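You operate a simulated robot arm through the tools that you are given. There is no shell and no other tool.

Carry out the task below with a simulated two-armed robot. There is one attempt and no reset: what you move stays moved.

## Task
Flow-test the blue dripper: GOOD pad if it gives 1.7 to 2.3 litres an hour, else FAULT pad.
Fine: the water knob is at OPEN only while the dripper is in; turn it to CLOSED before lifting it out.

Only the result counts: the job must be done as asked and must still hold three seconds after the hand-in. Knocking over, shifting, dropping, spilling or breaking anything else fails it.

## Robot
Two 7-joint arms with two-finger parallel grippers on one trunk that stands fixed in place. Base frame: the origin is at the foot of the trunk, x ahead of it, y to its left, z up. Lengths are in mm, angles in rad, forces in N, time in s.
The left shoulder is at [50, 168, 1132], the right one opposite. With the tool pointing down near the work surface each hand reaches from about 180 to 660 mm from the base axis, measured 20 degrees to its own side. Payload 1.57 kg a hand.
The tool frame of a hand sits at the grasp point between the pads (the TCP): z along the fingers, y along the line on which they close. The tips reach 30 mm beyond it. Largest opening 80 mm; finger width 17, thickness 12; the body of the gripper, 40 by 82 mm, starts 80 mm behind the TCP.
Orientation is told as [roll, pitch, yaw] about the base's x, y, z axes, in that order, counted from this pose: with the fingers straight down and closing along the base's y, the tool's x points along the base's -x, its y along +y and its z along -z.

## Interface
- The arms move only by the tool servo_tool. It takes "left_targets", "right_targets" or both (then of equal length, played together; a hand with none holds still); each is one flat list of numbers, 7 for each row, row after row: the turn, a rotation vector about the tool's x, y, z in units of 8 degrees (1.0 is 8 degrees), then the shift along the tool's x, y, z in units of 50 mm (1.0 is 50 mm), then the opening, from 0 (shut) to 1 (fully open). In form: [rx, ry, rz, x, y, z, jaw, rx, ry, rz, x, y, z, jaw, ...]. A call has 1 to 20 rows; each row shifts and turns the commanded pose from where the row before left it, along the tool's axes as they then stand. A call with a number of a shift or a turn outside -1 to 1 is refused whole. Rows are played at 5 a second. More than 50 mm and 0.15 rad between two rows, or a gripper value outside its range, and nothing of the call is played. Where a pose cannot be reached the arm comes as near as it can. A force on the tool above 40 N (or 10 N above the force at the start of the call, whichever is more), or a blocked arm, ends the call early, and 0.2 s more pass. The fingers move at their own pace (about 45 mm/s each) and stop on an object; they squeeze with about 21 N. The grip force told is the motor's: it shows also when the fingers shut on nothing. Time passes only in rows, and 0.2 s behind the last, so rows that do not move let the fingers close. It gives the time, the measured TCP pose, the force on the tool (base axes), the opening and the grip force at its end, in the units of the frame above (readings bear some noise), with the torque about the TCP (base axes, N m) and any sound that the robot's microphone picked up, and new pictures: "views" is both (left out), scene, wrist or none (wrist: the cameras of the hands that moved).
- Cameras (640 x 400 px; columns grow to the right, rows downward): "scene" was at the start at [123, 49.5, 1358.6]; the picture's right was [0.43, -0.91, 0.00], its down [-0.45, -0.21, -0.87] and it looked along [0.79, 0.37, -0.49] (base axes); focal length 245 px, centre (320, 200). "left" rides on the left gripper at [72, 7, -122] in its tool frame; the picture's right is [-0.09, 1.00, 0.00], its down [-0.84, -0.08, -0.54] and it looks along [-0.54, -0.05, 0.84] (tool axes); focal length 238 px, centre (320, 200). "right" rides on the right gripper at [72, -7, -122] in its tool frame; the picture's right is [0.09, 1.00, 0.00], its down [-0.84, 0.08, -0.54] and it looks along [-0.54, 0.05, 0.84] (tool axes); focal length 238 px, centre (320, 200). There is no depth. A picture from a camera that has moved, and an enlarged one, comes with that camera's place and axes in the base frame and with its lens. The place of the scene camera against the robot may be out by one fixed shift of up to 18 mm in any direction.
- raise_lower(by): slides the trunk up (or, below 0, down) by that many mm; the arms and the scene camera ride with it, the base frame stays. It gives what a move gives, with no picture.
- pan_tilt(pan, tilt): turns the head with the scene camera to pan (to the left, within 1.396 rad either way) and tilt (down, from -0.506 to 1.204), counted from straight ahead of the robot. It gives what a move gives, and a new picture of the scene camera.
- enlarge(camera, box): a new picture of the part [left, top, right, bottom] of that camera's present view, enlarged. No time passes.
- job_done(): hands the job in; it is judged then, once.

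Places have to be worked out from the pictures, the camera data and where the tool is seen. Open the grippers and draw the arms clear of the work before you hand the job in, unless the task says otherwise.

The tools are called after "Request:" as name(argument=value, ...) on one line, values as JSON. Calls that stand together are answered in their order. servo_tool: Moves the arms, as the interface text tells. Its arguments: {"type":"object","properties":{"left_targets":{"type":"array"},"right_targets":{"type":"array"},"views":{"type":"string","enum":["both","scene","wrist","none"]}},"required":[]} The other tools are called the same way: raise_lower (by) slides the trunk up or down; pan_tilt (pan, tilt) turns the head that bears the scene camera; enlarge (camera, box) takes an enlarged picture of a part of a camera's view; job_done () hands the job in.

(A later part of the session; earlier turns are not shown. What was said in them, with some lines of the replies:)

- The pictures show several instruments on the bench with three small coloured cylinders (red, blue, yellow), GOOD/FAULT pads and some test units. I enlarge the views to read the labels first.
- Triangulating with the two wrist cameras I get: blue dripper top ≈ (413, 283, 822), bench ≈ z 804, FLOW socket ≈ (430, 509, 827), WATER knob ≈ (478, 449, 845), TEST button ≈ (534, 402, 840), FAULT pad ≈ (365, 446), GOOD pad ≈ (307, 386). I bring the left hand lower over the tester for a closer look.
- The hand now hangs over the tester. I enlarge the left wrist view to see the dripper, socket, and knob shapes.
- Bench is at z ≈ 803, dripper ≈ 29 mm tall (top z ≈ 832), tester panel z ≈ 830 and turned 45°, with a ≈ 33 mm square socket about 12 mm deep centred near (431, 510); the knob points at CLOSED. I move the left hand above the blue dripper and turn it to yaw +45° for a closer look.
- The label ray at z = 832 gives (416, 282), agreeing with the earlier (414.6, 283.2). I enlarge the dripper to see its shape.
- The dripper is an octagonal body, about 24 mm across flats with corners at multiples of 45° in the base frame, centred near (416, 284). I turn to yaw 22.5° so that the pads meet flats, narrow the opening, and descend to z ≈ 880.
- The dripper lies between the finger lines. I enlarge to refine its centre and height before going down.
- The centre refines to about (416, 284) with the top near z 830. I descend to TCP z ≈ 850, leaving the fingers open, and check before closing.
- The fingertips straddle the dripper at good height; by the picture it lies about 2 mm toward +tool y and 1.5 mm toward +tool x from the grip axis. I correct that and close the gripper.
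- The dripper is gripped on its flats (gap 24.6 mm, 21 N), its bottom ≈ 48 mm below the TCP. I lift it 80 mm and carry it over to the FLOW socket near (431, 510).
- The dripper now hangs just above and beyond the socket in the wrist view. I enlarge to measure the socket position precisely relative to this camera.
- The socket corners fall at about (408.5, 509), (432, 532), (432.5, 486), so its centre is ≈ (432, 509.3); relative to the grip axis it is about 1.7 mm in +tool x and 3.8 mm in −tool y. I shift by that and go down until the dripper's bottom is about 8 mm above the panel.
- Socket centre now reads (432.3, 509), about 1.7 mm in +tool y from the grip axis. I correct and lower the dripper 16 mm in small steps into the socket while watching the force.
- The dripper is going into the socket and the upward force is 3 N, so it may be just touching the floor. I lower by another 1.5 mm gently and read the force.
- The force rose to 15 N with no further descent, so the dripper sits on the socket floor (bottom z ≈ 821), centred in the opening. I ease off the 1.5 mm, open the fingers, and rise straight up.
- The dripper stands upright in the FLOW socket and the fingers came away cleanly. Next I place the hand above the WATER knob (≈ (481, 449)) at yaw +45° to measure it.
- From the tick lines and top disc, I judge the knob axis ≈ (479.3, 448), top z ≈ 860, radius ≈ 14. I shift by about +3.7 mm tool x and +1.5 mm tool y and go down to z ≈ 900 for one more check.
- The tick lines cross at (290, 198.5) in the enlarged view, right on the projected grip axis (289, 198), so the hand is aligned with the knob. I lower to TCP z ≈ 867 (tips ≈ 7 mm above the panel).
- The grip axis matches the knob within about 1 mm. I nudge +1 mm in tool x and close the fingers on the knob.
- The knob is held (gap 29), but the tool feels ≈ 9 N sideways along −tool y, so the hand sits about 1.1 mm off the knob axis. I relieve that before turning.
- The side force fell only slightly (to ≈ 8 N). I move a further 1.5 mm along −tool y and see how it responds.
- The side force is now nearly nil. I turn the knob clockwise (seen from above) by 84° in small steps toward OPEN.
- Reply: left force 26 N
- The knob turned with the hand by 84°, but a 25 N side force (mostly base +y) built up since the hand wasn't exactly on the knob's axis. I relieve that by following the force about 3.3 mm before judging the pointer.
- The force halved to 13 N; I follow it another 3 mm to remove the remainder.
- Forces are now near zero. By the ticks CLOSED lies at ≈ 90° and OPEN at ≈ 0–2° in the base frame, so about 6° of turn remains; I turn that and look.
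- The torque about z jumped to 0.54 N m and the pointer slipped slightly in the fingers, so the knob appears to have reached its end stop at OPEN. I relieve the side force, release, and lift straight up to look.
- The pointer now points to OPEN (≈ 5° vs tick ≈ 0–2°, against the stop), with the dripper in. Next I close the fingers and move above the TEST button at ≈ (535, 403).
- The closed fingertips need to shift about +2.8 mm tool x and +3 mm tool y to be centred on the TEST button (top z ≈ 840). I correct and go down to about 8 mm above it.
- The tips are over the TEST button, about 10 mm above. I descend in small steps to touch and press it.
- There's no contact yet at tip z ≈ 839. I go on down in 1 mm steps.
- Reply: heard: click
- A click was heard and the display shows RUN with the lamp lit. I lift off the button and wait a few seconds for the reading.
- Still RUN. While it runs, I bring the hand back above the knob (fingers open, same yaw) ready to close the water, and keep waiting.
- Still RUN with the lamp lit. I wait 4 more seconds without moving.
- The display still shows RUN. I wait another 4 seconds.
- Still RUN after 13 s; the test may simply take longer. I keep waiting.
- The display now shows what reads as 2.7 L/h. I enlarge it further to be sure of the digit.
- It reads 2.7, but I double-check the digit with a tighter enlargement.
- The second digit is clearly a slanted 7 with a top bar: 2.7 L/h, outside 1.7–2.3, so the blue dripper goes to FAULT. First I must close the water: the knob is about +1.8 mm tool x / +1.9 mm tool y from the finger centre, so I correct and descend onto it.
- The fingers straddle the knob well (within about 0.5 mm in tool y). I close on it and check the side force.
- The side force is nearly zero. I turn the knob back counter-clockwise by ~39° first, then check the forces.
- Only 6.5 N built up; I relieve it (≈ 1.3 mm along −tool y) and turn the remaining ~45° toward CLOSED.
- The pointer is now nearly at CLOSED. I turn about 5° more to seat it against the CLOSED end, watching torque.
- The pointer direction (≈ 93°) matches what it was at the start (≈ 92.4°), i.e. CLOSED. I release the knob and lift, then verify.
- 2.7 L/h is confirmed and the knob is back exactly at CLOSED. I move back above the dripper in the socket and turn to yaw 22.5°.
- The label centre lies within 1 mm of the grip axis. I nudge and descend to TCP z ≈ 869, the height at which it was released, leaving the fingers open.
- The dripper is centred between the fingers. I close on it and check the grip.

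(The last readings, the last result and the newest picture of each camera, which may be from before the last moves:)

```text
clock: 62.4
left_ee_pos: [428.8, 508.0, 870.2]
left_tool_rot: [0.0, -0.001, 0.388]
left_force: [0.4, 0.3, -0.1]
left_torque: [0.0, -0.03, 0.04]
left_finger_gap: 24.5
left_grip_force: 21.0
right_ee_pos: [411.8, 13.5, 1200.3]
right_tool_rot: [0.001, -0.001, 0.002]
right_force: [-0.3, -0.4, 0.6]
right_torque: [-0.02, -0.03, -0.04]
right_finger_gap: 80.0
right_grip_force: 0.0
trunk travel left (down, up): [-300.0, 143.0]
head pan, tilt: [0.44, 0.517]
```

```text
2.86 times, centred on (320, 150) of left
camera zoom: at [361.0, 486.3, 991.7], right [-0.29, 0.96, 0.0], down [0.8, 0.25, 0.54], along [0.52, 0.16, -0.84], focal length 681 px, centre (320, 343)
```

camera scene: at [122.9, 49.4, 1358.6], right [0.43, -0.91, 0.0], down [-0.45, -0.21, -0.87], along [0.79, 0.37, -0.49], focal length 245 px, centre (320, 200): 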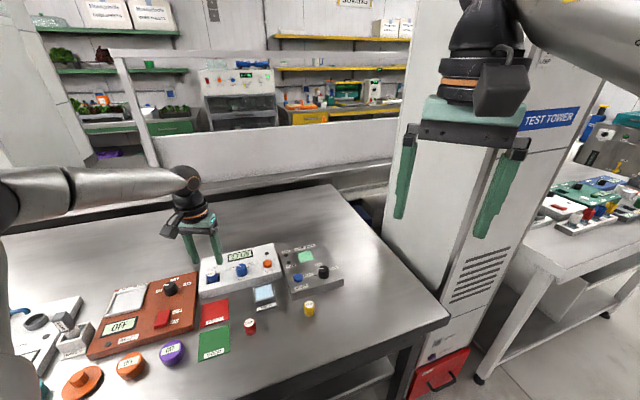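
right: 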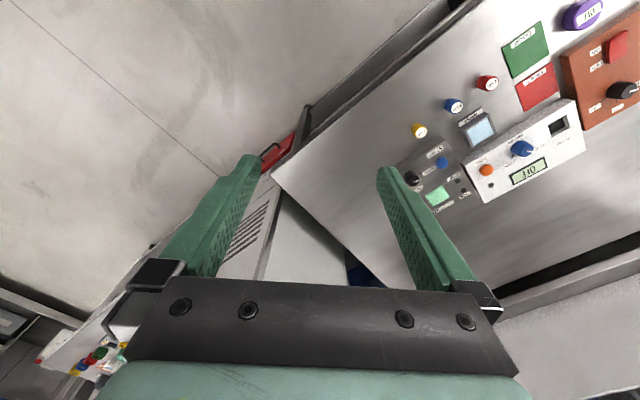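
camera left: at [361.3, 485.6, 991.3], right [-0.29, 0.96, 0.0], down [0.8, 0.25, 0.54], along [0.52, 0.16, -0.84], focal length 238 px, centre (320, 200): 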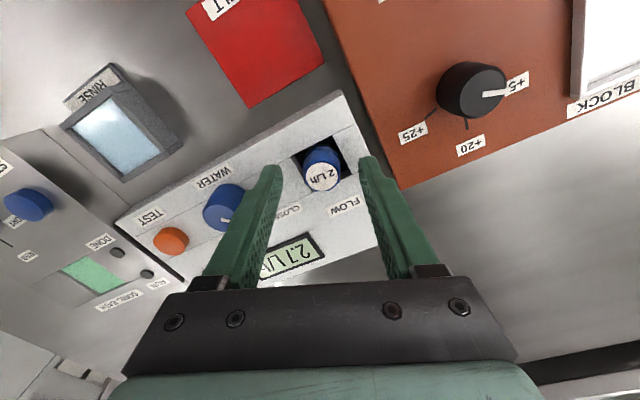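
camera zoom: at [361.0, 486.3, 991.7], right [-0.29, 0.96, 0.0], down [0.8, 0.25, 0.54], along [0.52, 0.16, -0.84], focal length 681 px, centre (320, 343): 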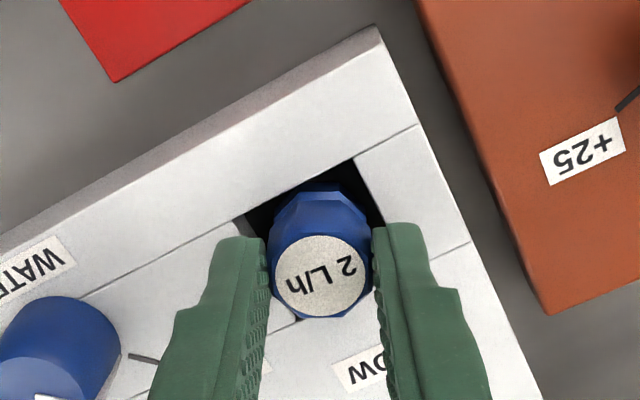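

The dripper is gripped again (24.5 mm, 21 N), water CLOSED. I lift it straight out 70 mm and carry it over the FAULT pad near (365, 446).

Request:
servo_tool(left_targets=[0, 0, 0, 0, 0, -0.2, 0, 0, 0, 0, 0, 0, -0.4, 0, 0, 0, 0, 0, 0, -0.8, 0, 0, 0, 0, 0.557, -0.211, 0, 0, 0, 0, 0, 0.557, -0.211, 0, 0, 0, 0, 0, 0.557, -0.211, 0, 0, 0, 0, 0, 0, 0, 0, 0], views="both")

Request:
enlarge(camera="left", box=[220, 40, 460, 200])

Request:
enlarge(camera="scene", box=[140, 240, 290, 350])

```text
clock: 64.0
left_ee_pos: [363.7, 447.1, 938.3]
left_tool_rot: [0.0, -0.002, 0.389]
left_force: [-0.9, 0.2, -0.7]
left_torque: [0.03, -0.01, -0.01]
left_finger_gap: 24.4
left_grip_force: 21.0
right_ee_pos: [409.9, 14.7, 1199.9]
right_tool_rot: [0.002, -0.002, 0.0]
right_force: [0.2, -0.1, -0.4]
right_torque: [0.01, 0.0, -0.01]
right_finger_gap: 79.7
right_grip_force: 0.2
trunk travel left (down, up): [-300.0, 143.0]
head pan, tilt: [0.44, 0.517]
camera scene: at [123.0, 49.6, 1358.6], right [0.43, -0.91, 0.0], down [-0.45, -0.21, -0.87], along [0.79, 0.37, -0.49], focal length 245 px, centre (320, 200)
camera left: at [295.9, 425.0, 1060.8], right [-0.29, 0.96, 0.0], down [0.8, 0.25, 0.54], along [0.52, 0.16, -0.84], focal length 238 px, centre (320, 200)
```

scene: 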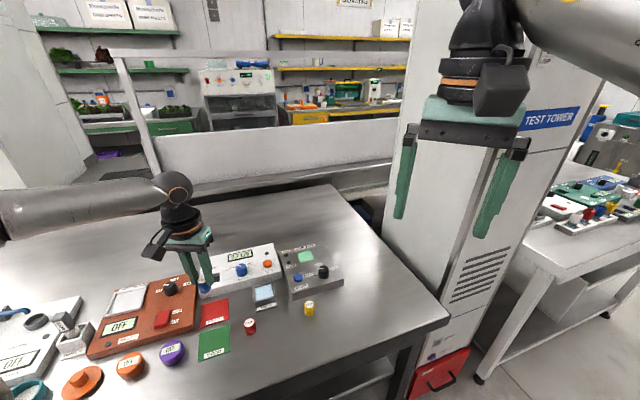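
left: 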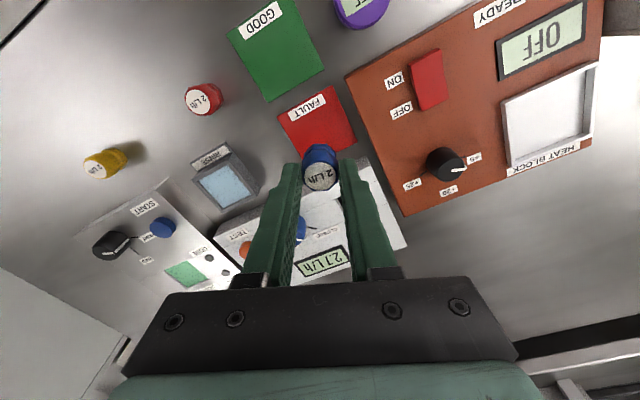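

```text
2.50 times, centred on (340, 120) of left
camera zoom: at [295.9, 425.0, 1060.8], right [-0.29, 0.96, 0.0], down [0.8, 0.25, 0.54], along [0.52, 0.16, -0.84], focal length 596 px, centre (270, 400)
```

zoom: 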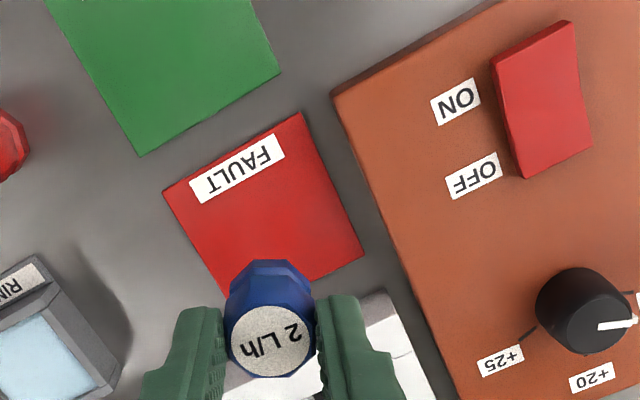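

```text
3.64 times, centred on (215, 295) of scene
camera zoom: at [123.0, 49.6, 1358.6], right [0.43, -0.91, 0.0], down [-0.45, -0.21, -0.87], along [0.79, 0.37, -0.49], focal length 891 px, centre (702, -146)
```

zoom: 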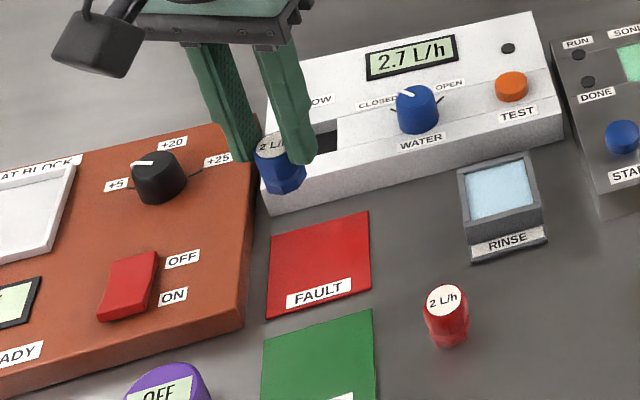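

The FAULT pad's corners give its centre as ≈ (368.8, 445.5), side ≈ 64 mm; the dripper is about 3.5 mm short of that in x. I correct and go down 76 mm, to a few mm above the pad.

Request:
servo_tool(left_targets=[0, 0, 0, -0.06, -0.024, 0.6, 0, 0, 0, 0, 0, 0, 0.6, 0, 0, 0, 0, 0, 0, 0.32, 0, 0, 0, 0, 0, 0, 0, 0], views="both")

Request:
enlarge(camera="left", box=[220, 60, 460, 220])

Request:
enlarge(camera="scene", box=[160, 250, 290, 340])

```text
clock: 65.0
left_ee_pos: [366.0, 447.6, 862.9]
left_tool_rot: [-0.001, -0.003, 0.389]
left_force: [0.1, -0.3, 0.1]
left_torque: [0.03, 0.0, 0.04]
left_finger_gap: 24.1
left_grip_force: 21.5
right_ee_pos: [410.2, 14.4, 1200.7]
right_tool_rot: [0.002, 0.001, 0.0]
right_force: [-0.9, 0.1, 0.2]
right_torque: [-0.01, 0.02, -0.02]
right_finger_gap: 80.2
right_grip_force: 0.1
trunk travel left (down, up): [-300.0, 143.0]
head pan, tilt: [0.44, 0.517]
camera scene: at [123.0, 49.5, 1358.6], right [0.43, -0.91, 0.0], down [-0.45, -0.21, -0.87], along [0.79, 0.37, -0.49], focal length 245 px, centre (320, 200)
camera left: at [299.2, 425.8, 984.9], right [-0.29, 0.96, 0.0], down [0.8, 0.25, 0.54], along [0.52, 0.16, -0.84], focal length 238 px, centre (320, 200)
```

scene: 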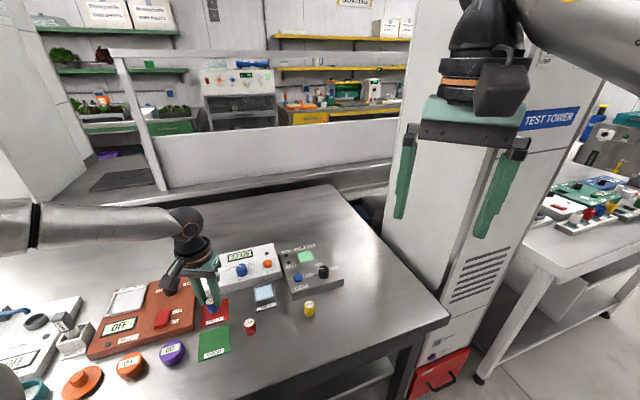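
left: 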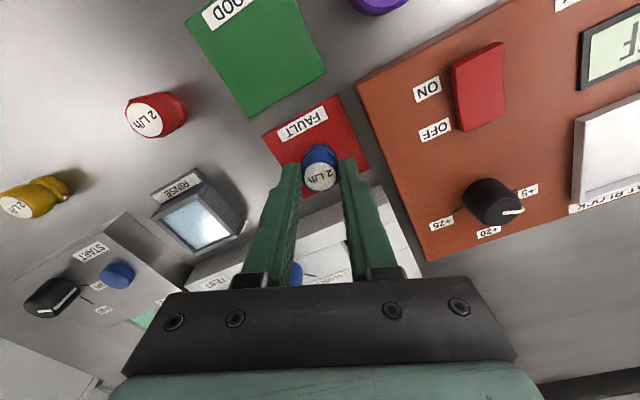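

```text
2.50 times, centred on (340, 140) of left
camera zoom: at [299.2, 425.8, 984.9], right [-0.29, 0.96, 0.0], down [0.8, 0.25, 0.54], along [0.52, 0.16, -0.84], focal length 596 px, centre (270, 350)
```

zoom: 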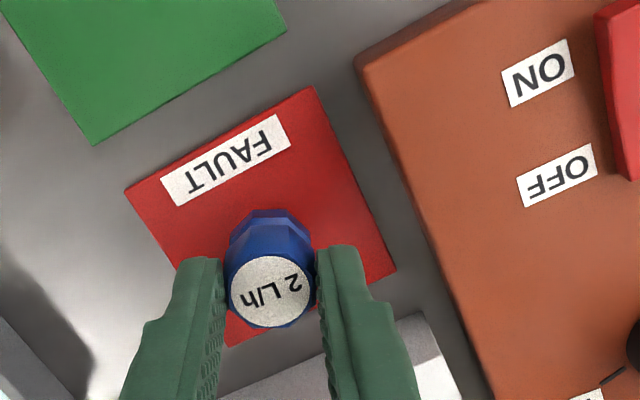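

```text
4.44 times, centred on (225, 295) of scene
camera zoom: at [123.0, 49.5, 1358.6], right [0.43, -0.91, 0.0], down [-0.45, -0.21, -0.87], along [0.79, 0.37, -0.49], focal length 1089 px, centre (742, -222)
```

zoom: 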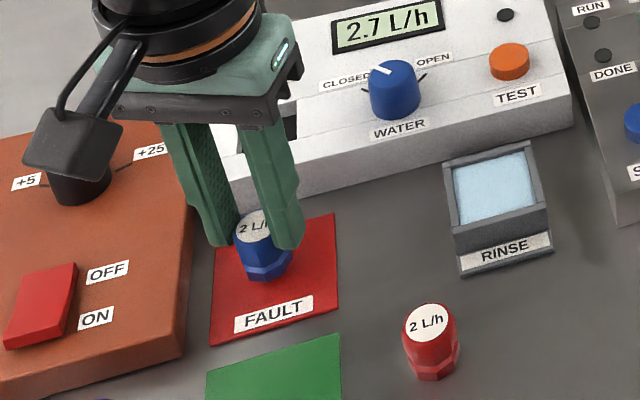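

The dripper hangs over the middle of the FAULT pad, about 8 mm up. I lower it gently while watching the force.

Request:
servo_tool(left_targets=[0, 0, 0, 0.02, 0, 0.05, 0, 0, 0, 0, 0, 0, 0.05, 0, 0, 0, 0, 0, 0, 0.03, 0, 0, 0, 0, 0, 0, 0.02, 0, 0, 0, 0, 0, 0, 0, 0], views="scene")

Request:
enlarge(camera="scene", box=[160, 250, 290, 340])

```text
clock: 66.2
left_ee_pos: [367.2, 447.0, 856.2]
left_tool_rot: [-0.001, -0.004, 0.39]
left_force: [-0.1, -0.1, 0.2]
left_torque: [0.0, 0.01, 0.01]
left_finger_gap: 24.4
left_grip_force: 21.1
right_ee_pos: [410.5, 14.2, 1201.8]
right_tool_rot: [0.002, 0.0, 0.0]
right_force: [0.5, -0.6, 0.4]
right_torque: [-0.03, 0.01, 0.0]
right_finger_gap: 79.9
right_grip_force: 0.0
trunk travel left (down, up): [-300.0, 143.0]
head pan, tilt: [0.44, 0.517]
camera scene: at [123.0, 49.5, 1358.6], right [0.43, -0.91, 0.0], down [-0.45, -0.21, -0.87], along [0.79, 0.37, -0.49], focal length 245 px, centre (320, 200)
```

scene: 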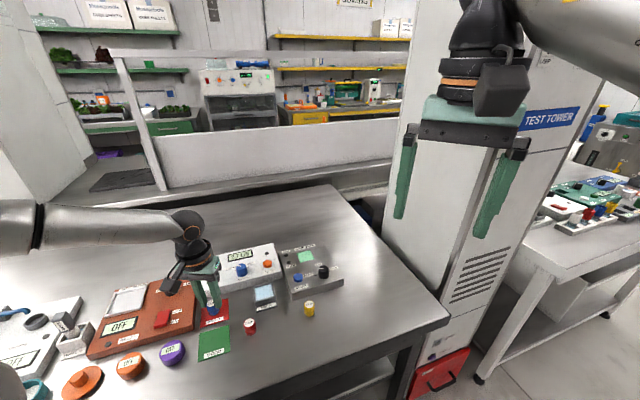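

```text
4.44 times, centred on (225, 295) of scene
camera zoom: at [123.0, 49.5, 1358.6], right [0.43, -0.91, 0.0], down [-0.45, -0.21, -0.87], along [0.79, 0.37, -0.49], focal length 1089 px, centre (742, -222)
```

zoom: 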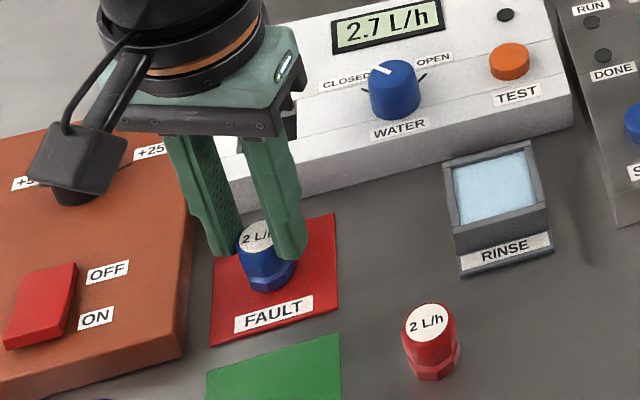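

No contact yet at z 856. I continue down in 1 mm steps.

Request:
servo_tool(left_targets=[0, 0, 0, 0, 0, 0.02, 0, 0, 0, 0, 0, 0, 0.02, 0, 0, 0, 0, 0, 0, 0, 0], views="none")

```text
clock: 67.0
left_ee_pos: [367.5, 445.7, 855.4]
left_tool_rot: [0.001, -0.003, 0.388]
left_force: [-1.8, 0.1, 7.3]
left_torque: [0.0, 0.05, -0.01]
left_finger_gap: 24.2
left_grip_force: 20.8
right_ee_pos: [409.8, 14.5, 1198.7]
right_tool_rot: [0.001, 0.001, 0.001]
right_force: [-0.5, -0.4, -0.2]
right_torque: [0.01, 0.04, 0.02]
right_finger_gap: 80.2
right_grip_force: 0.0
trunk travel left (down, up): [-300.0, 143.0]
head pan, tilt: [0.44, 0.517]
```

An upward 7 N shows it's standing on the pad. I ease off 0.7 mm, open the fingers moderately (heat block is near), and rise straight up.

Request:
servo_tool(left_targets=[0, 0, 0, 0, 0, -0.014, 0, 0, 0, 0, 0, 0, 0, 0, 0, 0, 0, 0, 0, 0, 0.36, 0, 0, 0, 0, 0, 0, 0.45, 0, 0, 0, 0, 0, 0, 0.45, 0, 0, 0, 0, 0, -0.3, 0.45, 0, 0, 0, 0, 0, -0.8, 0.45, 0, 0, 0, 0, 0, -0.9, 0.45, 0, 0, 0, 0, 0, 0, 0.45], views="both")

Request:
enlarge(camera="left", box=[220, 60, 460, 220])

Request:
enlarge(camera="scene", box=[160, 250, 290, 340])

```text
clock: 69.0
left_ee_pos: [365.4, 447.1, 954.7]
left_tool_rot: [0.001, 0.0, 0.391]
left_force: [-0.3, -0.2, -0.3]
left_torque: [0.02, -0.03, 0.02]
left_finger_gap: 35.8
left_grip_force: 0.1
right_ee_pos: [410.0, 13.9, 1199.6]
right_tool_rot: [0.002, -0.002, 0.0]
right_force: [0.2, 1.1, 0.7]
right_torque: [0.01, 0.03, 0.05]
right_finger_gap: 80.1
right_grip_force: 0.2
trunk travel left (down, up): [-300.0, 143.0]
head pan, tilt: [0.44, 0.517]
camera scene: at [123.1, 49.7, 1358.6], right [0.43, -0.91, 0.0], down [-0.45, -0.21, -0.87], along [0.79, 0.37, -0.49], focal length 245 px, centre (320, 200)
camera left: at [297.0, 426.2, 1076.7], right [-0.29, 0.96, 0.0], down [0.8, 0.25, 0.54], along [0.52, 0.16, -0.84], focal length 238 px, centre (320, 200)
```

scene: 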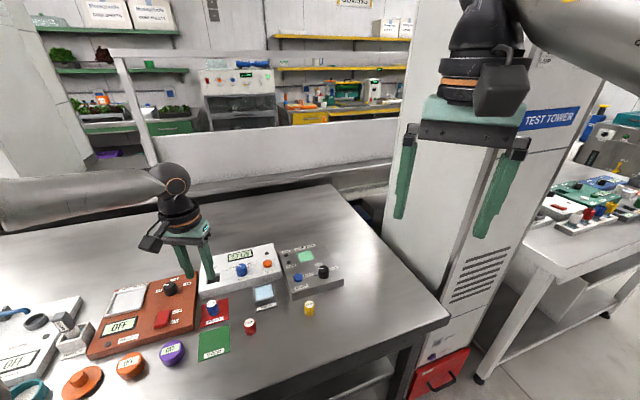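
left: 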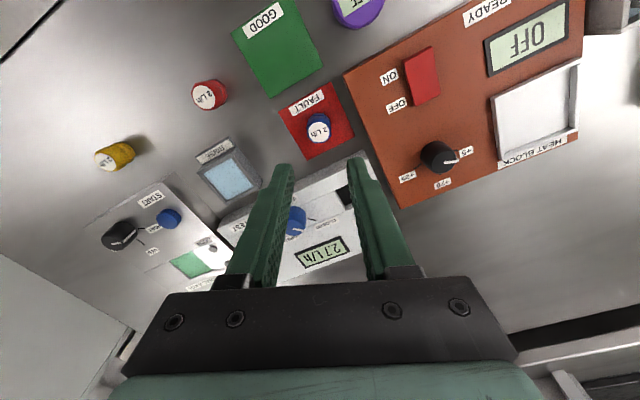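

```text
2.50 times, centred on (340, 140) of left
camera zoom: at [297.0, 426.2, 1076.7], right [-0.29, 0.96, 0.0], down [0.8, 0.25, 0.54], along [0.52, 0.16, -0.84], focal length 596 px, centre (270, 350)
```

zoom: 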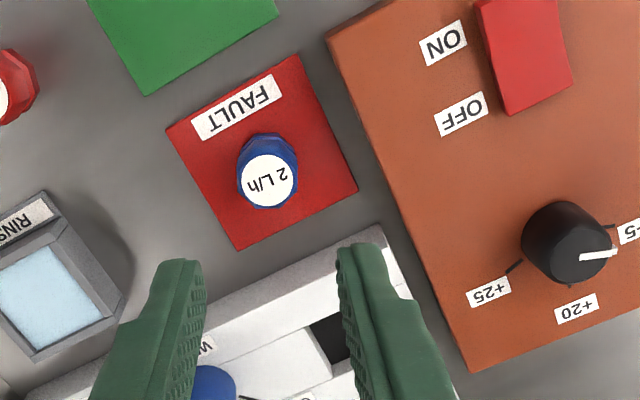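

```text
4.44 times, centred on (225, 295) of scene
camera zoom: at [123.1, 49.7, 1358.6], right [0.43, -0.91, 0.0], down [-0.45, -0.21, -0.87], along [0.79, 0.37, -0.49], focal length 1089 px, centre (742, -222)
```

zoom: 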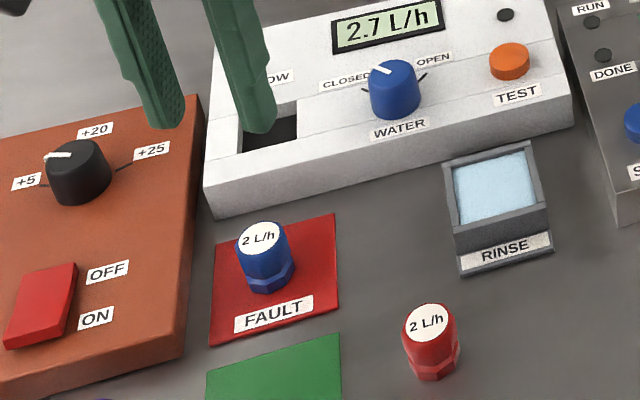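

The blue dripper stands upright in the middle of the FAULT pad, the knob is at CLOSED. I open the gripper and raise the arm clear, back to about its start position.

Request:
servo_tool(left_targets=[0, 0, 0, 0, 0, -0.9, 0.6, 0, 0, 0, 0, 0, -0.9, 1, 0, 0, 0, 0, 0, -0.9, 1, 0, 0, 0, 0.3, 0, -0.8, 1, 0, 0, 0, 0.4, 0, -0.3, 1, 0, 0, 0, 0, 0, 0, 1, 0, 0, 0, 0, 0, 0, 1], views="both")

Request:
enlarge(camera="scene", box=[140, 230, 350, 360])

```text
clock: 70.6
left_ee_pos: [333.3, 435.8, 1144.4]
left_tool_rot: [0.001, -0.003, 0.389]
left_force: [-0.6, 0.5, -0.9]
left_torque: [0.0, 0.0, 0.0]
left_finger_gap: 79.9
left_grip_force: 0.1
right_ee_pos: [410.0, 13.6, 1199.4]
right_tool_rot: [0.001, 0.0, 0.0]
right_force: [0.8, 0.1, 0.0]
right_torque: [0.0, 0.03, 0.01]
right_finger_gap: 80.0
right_grip_force: 0.1
trunk travel left (down, up): [-300.0, 143.0]
head pan, tilt: [0.44, 0.517]
camera scene: at [123.0, 49.5, 1358.6], right [0.43, -0.91, 0.0], down [-0.45, -0.21, -0.87], along [0.79, 0.37, -0.49], focal length 245 px, centre (320, 200)
camera left: at [264.5, 413.7, 1266.7], right [-0.29, 0.96, 0.0], down [0.8, 0.25, 0.54], along [0.52, 0.16, -0.84], focal length 238 px, centre (320, 200)
```

scene: 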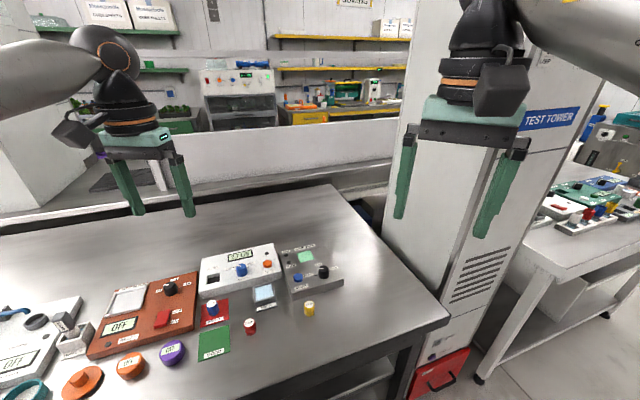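
left: 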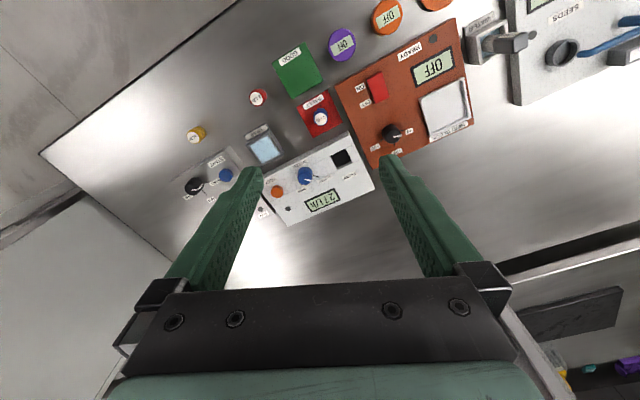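

```text
3.05 times, centred on (245, 295) of scene
camera zoom: at [123.0, 49.5, 1358.6], right [0.43, -0.91, 0.0], down [-0.45, -0.21, -0.87], along [0.79, 0.37, -0.49], focal length 746 px, centre (549, -90)
```

zoom: 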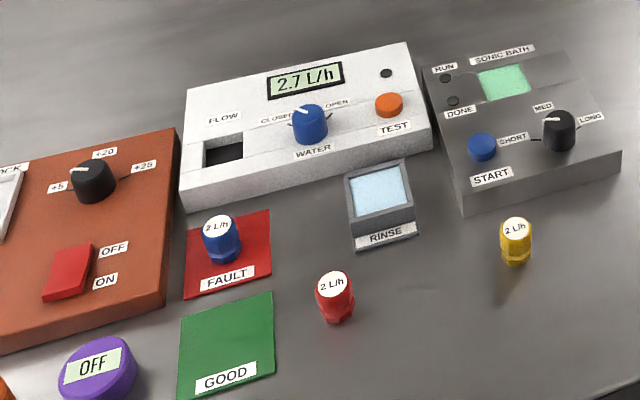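

The dripper measured 2.7 L/h and now stands upright on the FAULT pad. The water knob is at CLOSED, nothing else has moved, and the arms are clear with grippers open, so I hand the job in.

Request:
job_done()

```text
The job is handed in.
```

The blue dripper is on the FAULT pad: the tester read 2.7 L/h, above your 1.7 to 2.3 L/h limit.

- **Water knob:** I turned it to OPEN only after the dripper was seated in the FLOW socket. I turned it back to CLOSED before lifting the dripper out.
- **Final state:** The dripper stands upright near the middle of the FAULT pad. In the last pictures nothing else on the bench had moved. Both grippers are open and the arms are clear.
- **Side force on the knob:** While I was turning it to OPEN, the tester took up to about 25 N sideways because the hand was slightly off the knob's axis. I relieved that straight away, and the pictures show no shift of the tester.

The job is handed in; I have not seen the judging result.
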